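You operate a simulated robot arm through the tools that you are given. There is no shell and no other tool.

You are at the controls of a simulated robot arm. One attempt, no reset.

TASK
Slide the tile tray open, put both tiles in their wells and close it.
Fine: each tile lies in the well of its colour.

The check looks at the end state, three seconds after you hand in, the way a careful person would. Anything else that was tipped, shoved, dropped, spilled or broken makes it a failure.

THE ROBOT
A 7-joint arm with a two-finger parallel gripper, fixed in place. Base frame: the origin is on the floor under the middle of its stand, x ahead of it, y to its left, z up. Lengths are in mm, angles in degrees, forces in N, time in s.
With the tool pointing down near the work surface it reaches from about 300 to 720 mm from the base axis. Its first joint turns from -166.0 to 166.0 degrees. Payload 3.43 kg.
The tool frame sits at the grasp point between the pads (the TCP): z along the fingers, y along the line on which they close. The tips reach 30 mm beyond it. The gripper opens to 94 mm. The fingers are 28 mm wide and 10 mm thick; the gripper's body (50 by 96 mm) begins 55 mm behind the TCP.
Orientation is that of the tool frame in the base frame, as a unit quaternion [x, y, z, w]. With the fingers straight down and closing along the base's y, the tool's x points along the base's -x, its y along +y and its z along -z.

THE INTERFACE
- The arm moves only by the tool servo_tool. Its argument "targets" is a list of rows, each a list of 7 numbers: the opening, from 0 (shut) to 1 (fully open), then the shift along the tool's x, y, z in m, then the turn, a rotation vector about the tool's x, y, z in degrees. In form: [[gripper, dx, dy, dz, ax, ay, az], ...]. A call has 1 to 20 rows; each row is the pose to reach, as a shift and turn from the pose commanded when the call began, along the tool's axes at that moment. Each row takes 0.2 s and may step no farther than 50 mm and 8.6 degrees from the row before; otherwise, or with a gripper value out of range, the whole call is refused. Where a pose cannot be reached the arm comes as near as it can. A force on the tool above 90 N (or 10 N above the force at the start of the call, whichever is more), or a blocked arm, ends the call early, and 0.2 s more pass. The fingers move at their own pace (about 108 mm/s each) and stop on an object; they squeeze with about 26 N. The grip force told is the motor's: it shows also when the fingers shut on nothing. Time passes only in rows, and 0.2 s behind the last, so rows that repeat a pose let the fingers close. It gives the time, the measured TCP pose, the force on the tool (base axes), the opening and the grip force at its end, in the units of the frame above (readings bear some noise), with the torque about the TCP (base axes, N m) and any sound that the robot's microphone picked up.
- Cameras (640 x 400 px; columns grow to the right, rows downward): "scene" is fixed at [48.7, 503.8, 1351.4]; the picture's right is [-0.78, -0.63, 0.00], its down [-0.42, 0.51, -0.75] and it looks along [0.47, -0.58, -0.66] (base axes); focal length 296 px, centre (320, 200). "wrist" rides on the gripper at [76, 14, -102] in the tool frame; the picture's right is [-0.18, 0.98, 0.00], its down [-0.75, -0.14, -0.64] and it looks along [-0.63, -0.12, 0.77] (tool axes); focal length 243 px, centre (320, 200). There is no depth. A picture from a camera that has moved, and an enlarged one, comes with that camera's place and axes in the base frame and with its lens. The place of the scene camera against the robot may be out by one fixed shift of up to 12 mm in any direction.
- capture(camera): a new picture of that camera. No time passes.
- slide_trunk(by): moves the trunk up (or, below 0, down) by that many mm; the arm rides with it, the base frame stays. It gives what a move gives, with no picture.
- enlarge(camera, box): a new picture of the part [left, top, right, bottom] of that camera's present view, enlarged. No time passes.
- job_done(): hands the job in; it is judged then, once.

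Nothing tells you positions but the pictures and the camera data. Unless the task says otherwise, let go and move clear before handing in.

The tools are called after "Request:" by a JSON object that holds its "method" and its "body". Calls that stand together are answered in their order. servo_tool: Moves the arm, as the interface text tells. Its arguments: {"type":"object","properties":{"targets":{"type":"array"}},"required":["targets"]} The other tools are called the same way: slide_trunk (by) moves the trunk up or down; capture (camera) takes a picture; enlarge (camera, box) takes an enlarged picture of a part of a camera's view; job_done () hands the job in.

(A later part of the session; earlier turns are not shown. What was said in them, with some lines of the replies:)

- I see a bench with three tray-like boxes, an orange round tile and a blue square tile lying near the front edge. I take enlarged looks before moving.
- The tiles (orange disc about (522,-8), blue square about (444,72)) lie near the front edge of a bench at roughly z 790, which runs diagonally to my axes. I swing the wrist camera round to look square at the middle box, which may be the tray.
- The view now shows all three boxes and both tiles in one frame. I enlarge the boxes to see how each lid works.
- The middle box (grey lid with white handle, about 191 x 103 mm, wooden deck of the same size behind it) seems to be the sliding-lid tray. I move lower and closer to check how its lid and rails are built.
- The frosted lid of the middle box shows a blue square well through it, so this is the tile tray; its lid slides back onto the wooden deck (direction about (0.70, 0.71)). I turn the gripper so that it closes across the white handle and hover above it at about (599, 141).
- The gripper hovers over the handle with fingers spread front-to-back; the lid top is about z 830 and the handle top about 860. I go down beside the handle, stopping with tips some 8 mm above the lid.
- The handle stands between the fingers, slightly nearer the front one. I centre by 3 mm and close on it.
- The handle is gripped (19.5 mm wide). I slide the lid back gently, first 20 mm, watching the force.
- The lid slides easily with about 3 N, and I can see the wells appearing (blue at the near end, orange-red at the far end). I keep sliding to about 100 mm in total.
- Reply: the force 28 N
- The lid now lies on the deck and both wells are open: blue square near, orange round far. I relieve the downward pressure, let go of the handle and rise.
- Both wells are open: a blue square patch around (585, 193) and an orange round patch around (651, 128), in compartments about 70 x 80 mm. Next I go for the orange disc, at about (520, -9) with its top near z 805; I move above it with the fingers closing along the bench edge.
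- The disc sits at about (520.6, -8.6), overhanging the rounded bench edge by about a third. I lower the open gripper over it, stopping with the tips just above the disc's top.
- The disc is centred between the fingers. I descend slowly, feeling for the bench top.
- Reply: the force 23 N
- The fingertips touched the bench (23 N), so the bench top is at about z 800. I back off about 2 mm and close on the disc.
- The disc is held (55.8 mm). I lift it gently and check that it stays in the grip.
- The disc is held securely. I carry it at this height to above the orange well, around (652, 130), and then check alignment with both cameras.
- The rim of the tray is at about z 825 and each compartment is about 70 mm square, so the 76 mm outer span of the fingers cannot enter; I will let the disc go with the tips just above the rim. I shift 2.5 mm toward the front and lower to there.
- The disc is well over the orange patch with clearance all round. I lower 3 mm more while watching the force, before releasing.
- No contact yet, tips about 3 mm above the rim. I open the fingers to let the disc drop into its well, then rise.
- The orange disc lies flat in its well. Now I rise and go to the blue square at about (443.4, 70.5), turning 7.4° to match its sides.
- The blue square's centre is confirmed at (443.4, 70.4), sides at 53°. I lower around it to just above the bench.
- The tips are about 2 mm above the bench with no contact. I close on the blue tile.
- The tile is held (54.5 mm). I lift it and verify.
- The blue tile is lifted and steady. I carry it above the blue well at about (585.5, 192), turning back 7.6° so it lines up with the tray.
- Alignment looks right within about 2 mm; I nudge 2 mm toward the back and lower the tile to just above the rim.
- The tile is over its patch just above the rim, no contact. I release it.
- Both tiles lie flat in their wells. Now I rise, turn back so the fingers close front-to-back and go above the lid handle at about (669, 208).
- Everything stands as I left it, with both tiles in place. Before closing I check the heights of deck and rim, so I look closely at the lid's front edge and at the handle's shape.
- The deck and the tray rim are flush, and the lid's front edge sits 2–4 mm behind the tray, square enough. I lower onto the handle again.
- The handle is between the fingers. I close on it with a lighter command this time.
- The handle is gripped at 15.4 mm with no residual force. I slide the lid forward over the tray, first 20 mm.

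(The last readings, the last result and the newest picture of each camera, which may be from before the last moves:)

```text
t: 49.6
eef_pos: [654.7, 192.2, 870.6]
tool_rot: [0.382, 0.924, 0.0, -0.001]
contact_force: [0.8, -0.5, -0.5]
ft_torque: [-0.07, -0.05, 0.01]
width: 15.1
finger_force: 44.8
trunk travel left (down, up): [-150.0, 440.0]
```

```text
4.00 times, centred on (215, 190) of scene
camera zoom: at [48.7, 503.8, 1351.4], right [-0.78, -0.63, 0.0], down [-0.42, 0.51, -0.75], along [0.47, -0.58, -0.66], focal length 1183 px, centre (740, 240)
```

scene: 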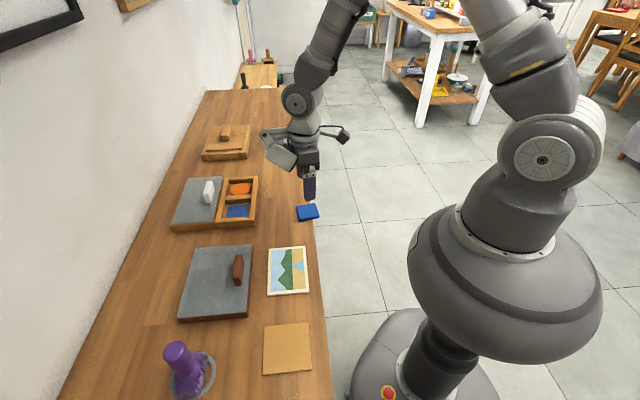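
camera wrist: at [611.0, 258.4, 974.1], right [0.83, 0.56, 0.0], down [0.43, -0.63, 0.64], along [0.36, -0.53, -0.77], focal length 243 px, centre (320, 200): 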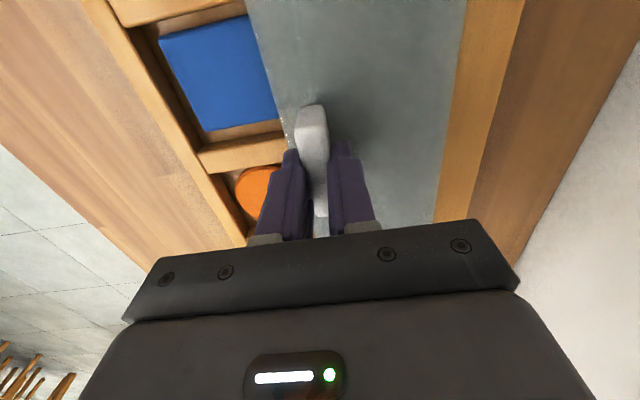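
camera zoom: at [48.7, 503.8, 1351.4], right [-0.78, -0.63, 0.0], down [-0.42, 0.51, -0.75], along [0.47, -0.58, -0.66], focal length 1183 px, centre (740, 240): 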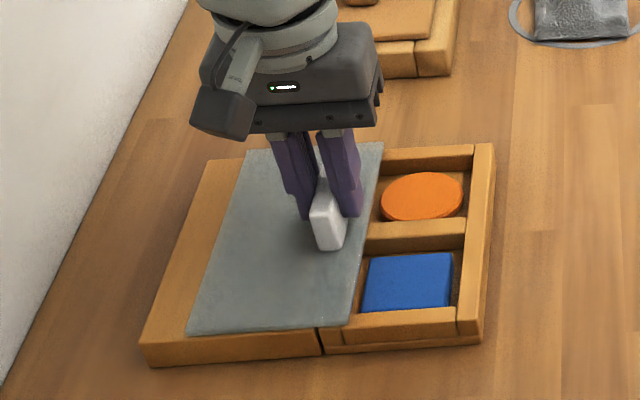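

The lid slides smoothly with no force. I continue to 4 mm short of closed, moving 2 mm toward the near end on the way, since the lid sits slightly to the far side.

Request:
{"method": "servo_tool", "body": {"targets": [[0.12, 0, -0.008, 0, 0, 0, 0], [0.12, 0, -0.018, 0, 0, 0, 0], [0.12, 0.0005, -0.028, 0, 0, 0, 0], [0.12, 0.001, -0.038, 0, 0, 0, 0], [0.12, 0.001, -0.048, 0, 0, 0, 0], [0.12, 0.0015, -0.058, 0, 0, 0, 0], [0.12, 0.002, -0.068, 0, 0, 0, 0], [0.12, 0.002, -0.074, 0, 0, 0, 0], [0.12, 0.002, -0.074, 0, 0, 0, 0]]}}

Request:
{"method": "capture", "body": {"camera": "wrist"}}

Request:
{"method": "enlarge", "body": {"camera": "scene", "box": [165, 140, 275, 240]}}

```text
t: 51.6
eef_pos: [602.5, 142.0, 870.3]
tool_rot: [0.383, 0.924, -0.001, 0.0]
contact_force: [10.0, -9.9, 0.6]
ft_torque: [-0.72, -0.73, 0.08]
width: 15.2
finger_force: 45.2
trunk travel left (down, up): [-150.0, 440.0]
```

```text
taken
camera wrist: at [558.6, 206.1, 974.1], right [0.83, 0.56, 0.0], down [0.43, -0.63, 0.64], along [0.36, -0.53, -0.77], focal length 243 px, centre (320, 200)
```

wrist: 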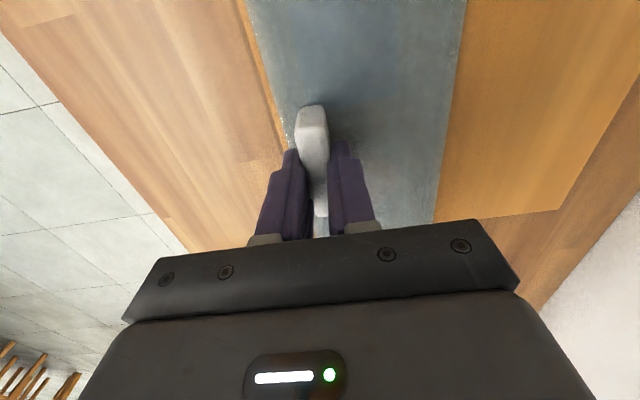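

```text
4.00 times, centred on (220, 190) of scene
camera zoom: at [48.7, 503.8, 1351.4], right [-0.78, -0.63, 0.0], down [-0.42, 0.51, -0.75], along [0.47, -0.58, -0.66], focal length 1183 px, centre (720, 240)
```

zoom: 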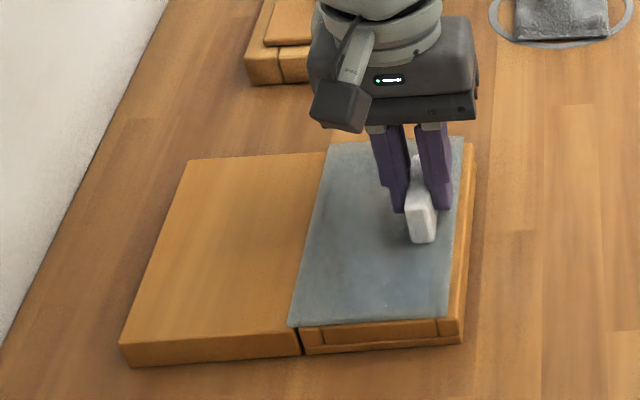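

The sideways force (14 N) shows the lid is guided, so I undo the sideways shift and slide the last millimetres to closed.

Request:
{"method": "servo_tool", "body": {"targets": [[0.12, -0.001, 0, 0, 0, 0, 0], [0.12, -0.002, -0.001, 0, 0, 0, 0], [0.12, -0.002, -0.002, 0, 0, 0, 0], [0.12, -0.002, -0.003, 0, 0, 0, 0], [0.12, -0.002, -0.004, 0, 0, 0, 0], [0.12, -0.002, -0.005, 0, 0, 0, 0], [0.12, -0.002, -0.005, 0, 0, 0, 0]]}}

Request:
{"method": "capture", "body": {"camera": "wrist"}}

Request:
{"method": "enlarge", "body": {"camera": "scene", "box": [165, 165, 265, 240]}}

```text
t: 53.2
eef_pos: [598.5, 138.2, 869.7]
tool_rot: [0.383, 0.924, 0.001, -0.002]
contact_force: [5.2, -4.5, 4.2]
ft_torque: [0.34, 0.37, -0.02]
width: 15.2
finger_force: 45.1
trunk travel left (down, up): [-150.0, 440.0]
```

```text
taken
camera wrist: at [555.2, 202.6, 974.2], right [0.83, 0.56, 0.0], down [0.43, -0.63, 0.64], along [0.36, -0.53, -0.77], focal length 243 px, centre (320, 200)
```

wrist: 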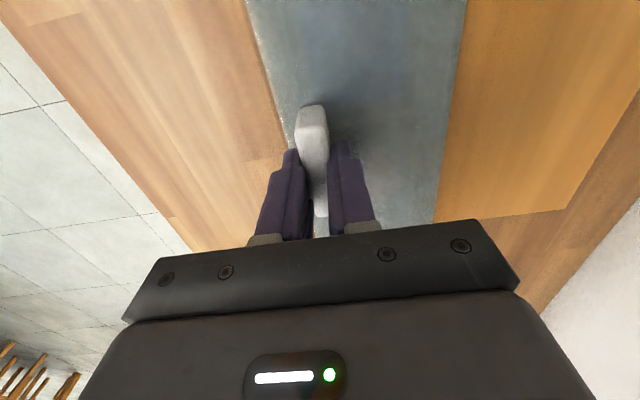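

```text
5.33 times, centred on (215, 202) of scene
camera zoom: at [48.7, 503.8, 1351.4], right [-0.78, -0.63, 0.0], down [-0.42, 0.51, -0.75], along [0.47, -0.58, -0.66], focal length 1577 px, centre (880, 187)
```

zoom: 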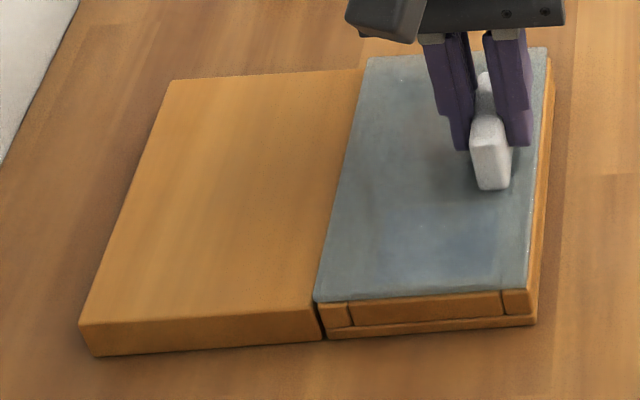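

The lid is back where it began to within about a millimetre. I release the handle gently and rise to the same pose as before for a like-for-like comparison.

Request:
{"method": "servo_tool", "body": {"targets": [[0.12, -0.0005, 0, 0, 0, 0, 0], [0.17, -0.0005, 0, 0, 0, 0, 0], [0.2, -0.0005, 0, 0, 0, 0, 0], [0.3, -0.0005, 0, 0, 0, 0, 0], [0.45, -0.0005, 0, 0, 0, 0, 0], [0.45, -0.0005, 0, -0.02, 0, 0, 0], [0.5, -0.0005, 0, -0.05, 0, 0, 0], [0.6, -0.0005, 0, -0.08, 0, 0, 0], [1.0, 0, 0, -0.091, 0, 0, 0], [1.0, 0, 0, -0.091, 0, 0, 0]]}}

Request:
{"method": "enlarge", "body": {"camera": "wrist", "box": [240, 0, 440, 200]}}

Request:
{"method": "enlarge", "body": {"camera": "scene", "box": [165, 165, 265, 240]}}

```text
t: 55.4
eef_pos: [598.6, 136.9, 962.8]
tool_rot: [0.383, 0.924, 0.0, 0.0]
contact_force: [0.5, 1.5, -0.1]
ft_torque: [0.0, 0.01, -0.01]
width: 94.1
finger_force: 0.1
trunk travel left (down, up): [-150.0, 440.0]
```

```text
2.00 times, centred on (340, 100) of wrist
camera zoom: at [554.6, 202.1, 1065.3], right [0.83, 0.56, 0.0], down [0.43, -0.63, 0.64], along [0.36, -0.53, -0.77], focal length 485 px, centre (280, 400)
```

zoom: 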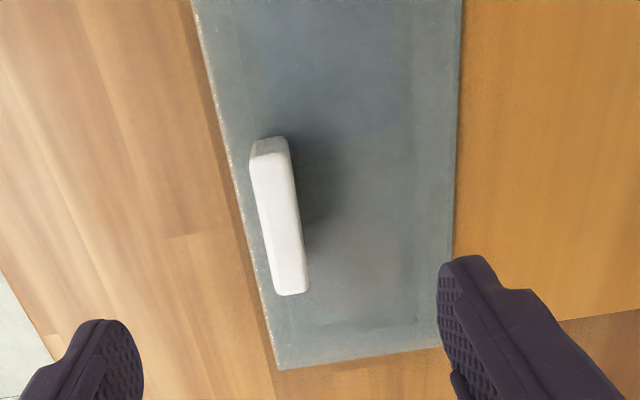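

```text
5.33 times, centred on (215, 202) of scene
camera zoom: at [48.7, 503.8, 1351.4], right [-0.78, -0.63, 0.0], down [-0.42, 0.51, -0.75], along [0.47, -0.58, -0.66], focal length 1577 px, centre (880, 187)
```

zoom: 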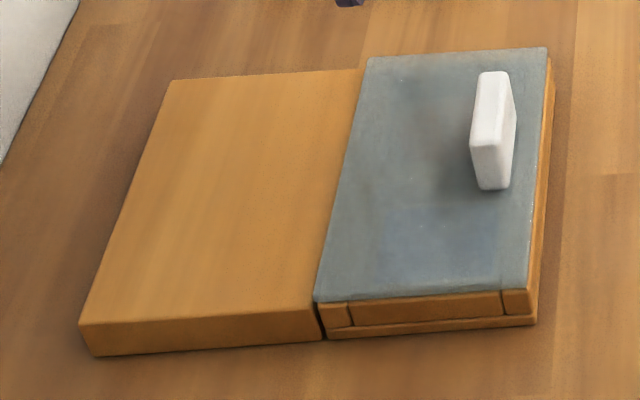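

Request:
{"method": "enlarge", "body": {"camera": "scene", "box": [205, 210, 270, 235]}}

Request:
{"method": "enlarge", "body": {"camera": "scene", "box": [220, 165, 270, 190]}}

Request:
{"method": "capture", "body": {"camera": "scene"}}

Request:
{"method": "capture", "body": {"camera": "wrist"}}

```text
9.85 times, centred on (238, 222) of scene
camera zoom: at [48.7, 503.8, 1351.4], right [-0.78, -0.63, 0.0], down [-0.42, 0.51, -0.75], along [0.47, -0.58, -0.66], focal length 2912 px, centre (1132, -22)
```

zoom: 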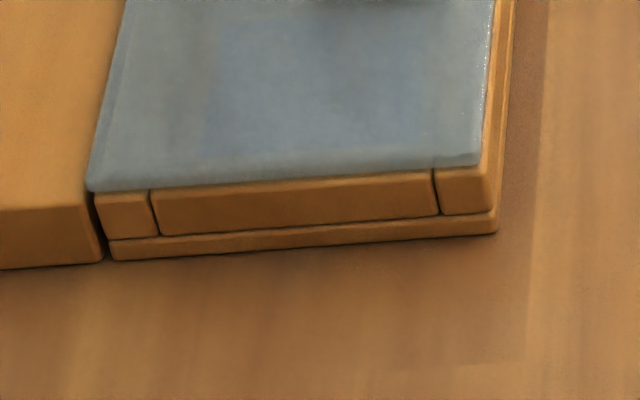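

```text
12.80 times, centred on (245, 178) of scene
camera zoom: at [48.7, 503.8, 1351.4], right [-0.78, -0.63, 0.0], down [-0.42, 0.51, -0.75], along [0.47, -0.58, -0.66], focal length 3785 px, centre (1280, 488)
```

zoom: 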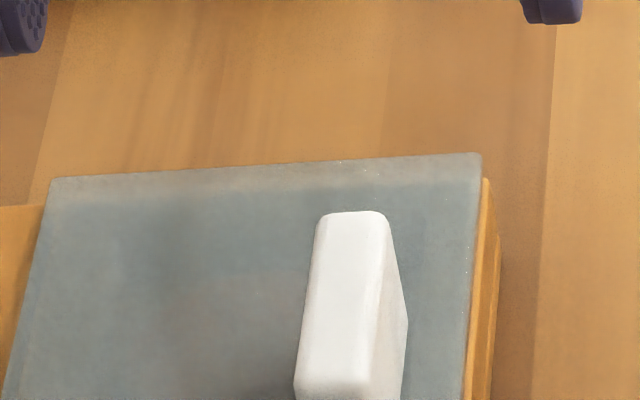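

```text
taken
```

scene: 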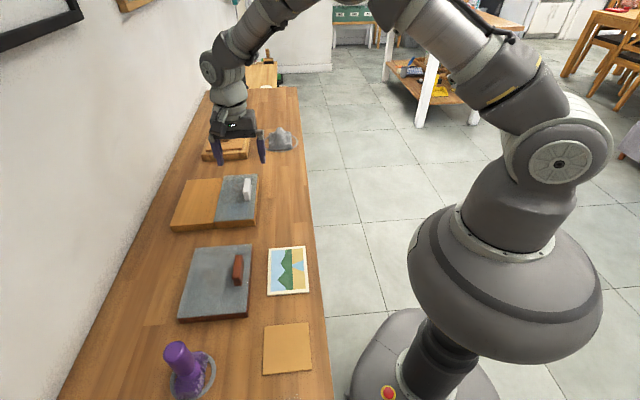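

```text
taken
camera wrist: at [554.6, 202.1, 1065.3], right [0.83, 0.56, 0.0], down [0.43, -0.63, 0.64], along [0.36, -0.53, -0.77], focal length 243 px, centre (320, 200)
```

wrist: 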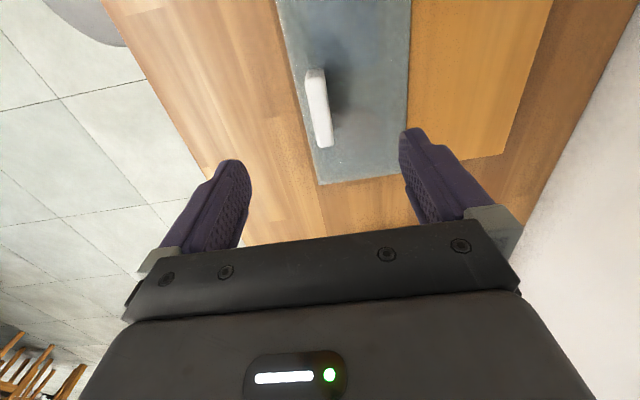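

The lid is still about 1.5 mm short of its original closed position, so I go back to the handle and nudge it the rest of the way, watching for a stop.

Request:
{"method": "servo_tool", "body": {"targets": [[0.5, 0, -0.001, 0.03, 0, 0, 0], [0.45, 0, -0.001, 0.06, 0, 0, 0], [0.45, 0, -0.001, 0.08, 0, 0, 0], [0.45, 0, -0.001, 0.09, 0, 0, 0], [0.45, 0, -0.001, 0.09, 0, 0, 0], [0.3, 0, -0.001, 0.09, 0, 0, 0], [0.22, 0, -0.001, 0.09, 0, 0, 0], [0.12, 0, -0.001, 0.09, 0, 0, 0], [0.12, 0, -0.001, 0.09, 0, 0, 0], [0.12, 0, -0.001, 0.09, 0, 0, 0]]}}

Request:
{"method": "enlarge", "body": {"camera": "scene", "box": [205, 210, 270, 235]}}

```text
t: 57.6
eef_pos: [599.2, 137.0, 871.3]
tool_rot: [0.383, 0.924, 0.0, -0.001]
contact_force: [3.4, 3.7, 0.6]
ft_torque: [0.02, -0.1, 0.0]
width: 15.2
finger_force: 45.3
trunk travel left (down, up): [-150.0, 440.0]
```

```text
9.85 times, centred on (238, 222) of scene
camera zoom: at [48.7, 503.8, 1351.4], right [-0.78, -0.63, 0.0], down [-0.42, 0.51, -0.75], along [0.47, -0.58, -0.66], focal length 2912 px, centre (1132, -22)
```

zoom: 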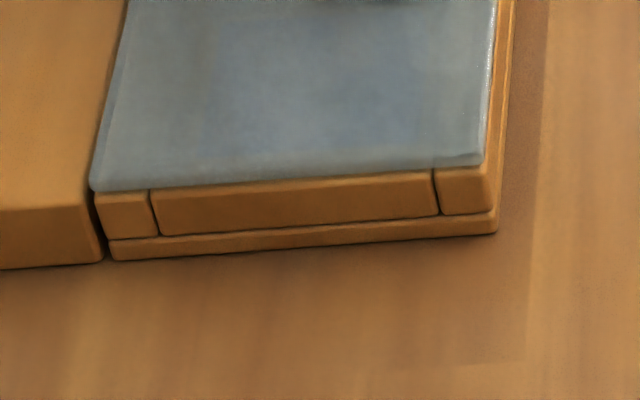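

Request:
{"method": "servo_tool", "body": {"targets": [[0.12, 0, -0.0005, 0, 0, 0, 0], [0.12, 0, -0.001, 0, 0, 0, 0], [0.12, 0, -0.001, 0, 0, 0, 0]]}}

Request:
{"method": "enlarge", "body": {"camera": "scene", "box": [205, 210, 270, 235]}}

```text
t: 58.4
eef_pos: [598.6, 137.3, 872.2]
tool_rot: [0.383, 0.924, 0.0, 0.0]
contact_force: [8.7, 3.9, 3.8]
ft_torque: [0.24, 0.0, -0.02]
width: 15.3
finger_force: 45.2
trunk travel left (down, up): [-150.0, 440.0]
```

```text
9.85 times, centred on (238, 222) of scene
camera zoom: at [48.7, 503.8, 1351.4], right [-0.78, -0.63, 0.0], down [-0.42, 0.51, -0.75], along [0.47, -0.58, -0.66], focal length 2912 px, centre (1132, -22)
```

zoom: 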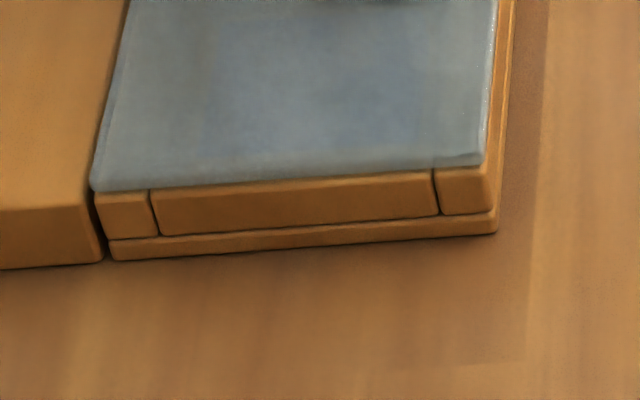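

The lid moved to its stop (9 N resistance, no more travel), so the tray is fully closed. I release the handle and rise clear.

Request:
{"method": "servo_tool", "body": {"targets": [[0.18, 0, -0.001, 0, 0, 0, 0], [0.25, 0, -0.001, 0, 0, 0, 0], [0.35, 0, -0.001, 0, 0, 0, 0], [0.5, 0, -0.001, 0, 0, 0, 0], [0.5, 0, -0.001, -0.02, 0, 0, 0], [0.5, 0, -0.001, -0.05, 0, 0, 0], [0.6, 0, -0.001, -0.085, 0, 0, 0], [0.6, 0, -0.001, -0.125, 0, 0, 0], [0.6, 0, -0.001, -0.16, 0, 0, 0], [0.6, 0, -0.001, -0.16, 0, 0, 0]]}}

Request:
{"method": "enlarge", "body": {"camera": "scene", "box": [205, 210, 270, 235]}}

Request:
{"method": "enlarge", "body": {"camera": "scene", "box": [165, 165, 265, 240]}}

Request:
{"method": "capture", "body": {"camera": "wrist"}}

```text
t: 60.6
eef_pos: [596.1, 134.8, 1031.8]
tool_rot: [0.383, 0.924, 0.001, 0.0]
contact_force: [0.6, -0.5, -1.0]
ft_torque: [0.01, 0.0, 0.0]
width: 56.4
finger_force: 0.1
trunk travel left (down, up): [-150.0, 440.0]
```

```text
9.85 times, centred on (238, 222) of scene
camera zoom: at [48.7, 503.8, 1351.4], right [-0.78, -0.63, 0.0], down [-0.42, 0.51, -0.75], along [0.47, -0.58, -0.66], focal length 2912 px, centre (1132, -22)
```

zoom: 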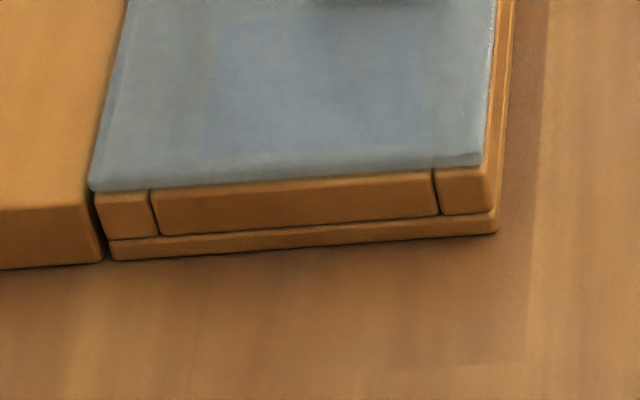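

```text
5.33 times, centred on (215, 202) of scene
camera zoom: at [48.7, 503.8, 1351.4], right [-0.78, -0.63, 0.0], down [-0.42, 0.51, -0.75], along [0.47, -0.58, -0.66], focal length 1577 px, centre (880, 187)
```

zoom: 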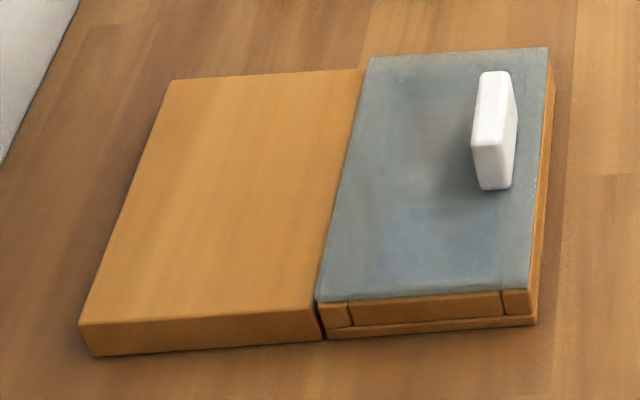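

```text
taken
camera wrist: at [552.2, 199.7, 1135.6], right [0.83, 0.56, 0.0], down [0.43, -0.63, 0.64], along [0.36, -0.53, -0.77], focal length 243 px, centre (320, 200)
```

wrist: 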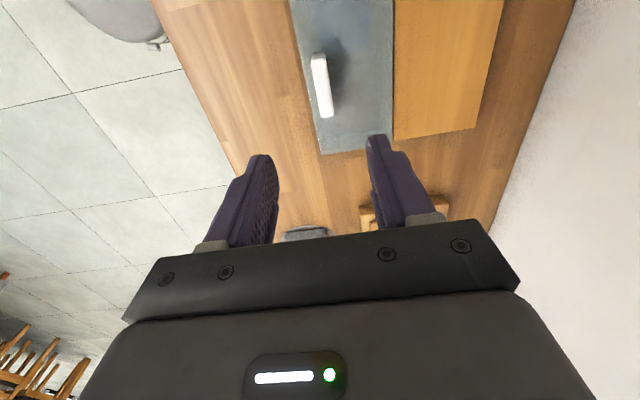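

The lid matches its original closed position. I back the arm off from over the tray and take a last look at the whole scene.

Request:
{"method": "servo_tool", "body": {"targets": [[0.6, 0, -0.03, -0.01, 0, 0, 0], [0.6, 0, -0.065, -0.025, 0, 0, 0], [0.6, 0, -0.1, -0.04, 0, 0, 0], [0.6, 0, -0.135, -0.05, 0, 0, 0], [0.6, 0, -0.135, -0.05, 0, 0, 0]]}}

Request:
{"method": "capture", "body": {"camera": "scene"}}

Request:
{"method": "enlarge", "body": {"camera": "scene", "box": [160, 100, 340, 240]}}

Request:
{"method": "enlarge", "body": {"camera": "scene", "box": [140, 220, 340, 400]}}

```text
t: 61.8
eef_pos: [500.7, 39.3, 1081.5]
tool_rot: [0.382, 0.924, 0.0, 0.0]
contact_force: [-0.2, -0.7, 0.4]
ft_torque: [0.01, -0.01, 0.01]
width: 56.5
finger_force: 0.0
trunk travel left (down, up): [-150.0, 440.0]
```

```text
taken
```

scene: 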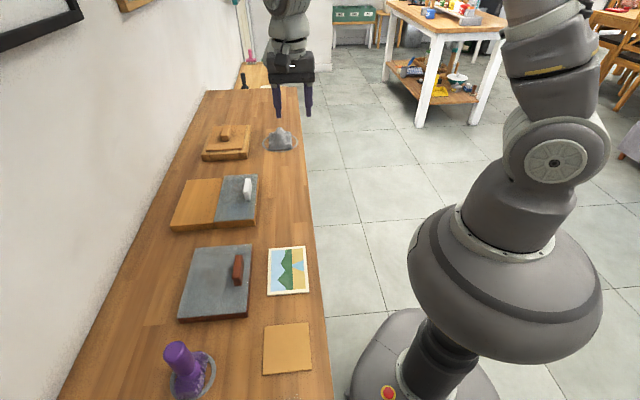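

```text
2.86 times, centred on (250, 170) of scene
camera zoom: at [48.7, 503.8, 1351.4], right [-0.78, -0.63, 0.0], down [-0.42, 0.51, -0.75], along [0.47, -0.58, -0.66], focal length 845 px, centre (520, 286)
```

zoom: 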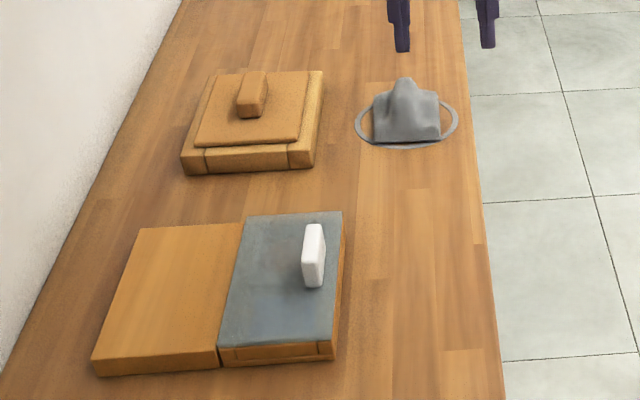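

```text
2.22 times, centred on (240, 310) of scene
camera zoom: at [48.7, 503.8, 1351.4], right [-0.78, -0.63, 0.0], down [-0.42, 0.51, -0.75], along [0.47, -0.58, -0.66], focal length 657 px, centre (498, -44)
```

zoom: 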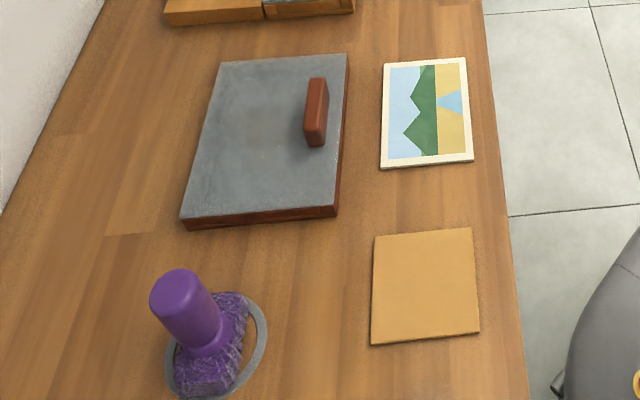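

The tray is closed with both tiles in the wells of their colours. Everything else on the bench stands as it was, and the arm is clear. I hand the job in.

Request:
{"method": "job_done", "body": {}}

```text
The job is handed in.
```

The job is handed in. The orange disc and the blue square each lie in the well of their own colour, and the tray lid is closed.

- **Placing:** I had to let each tile fall about 20 mm into its well, because the gripper's fingers were too wide to go inside. Both landed flat on their patches.
- **Closing:** The lid stopped about 1.5 mm short the first time. I nudged it until it met its stop, and it now matches where it started.
- **Rest of the bench:** In the last pictures everything else stands as it was, and the arm is clear of the tray. At the first tile, the fingertips touched the bench top lightly to find its height.
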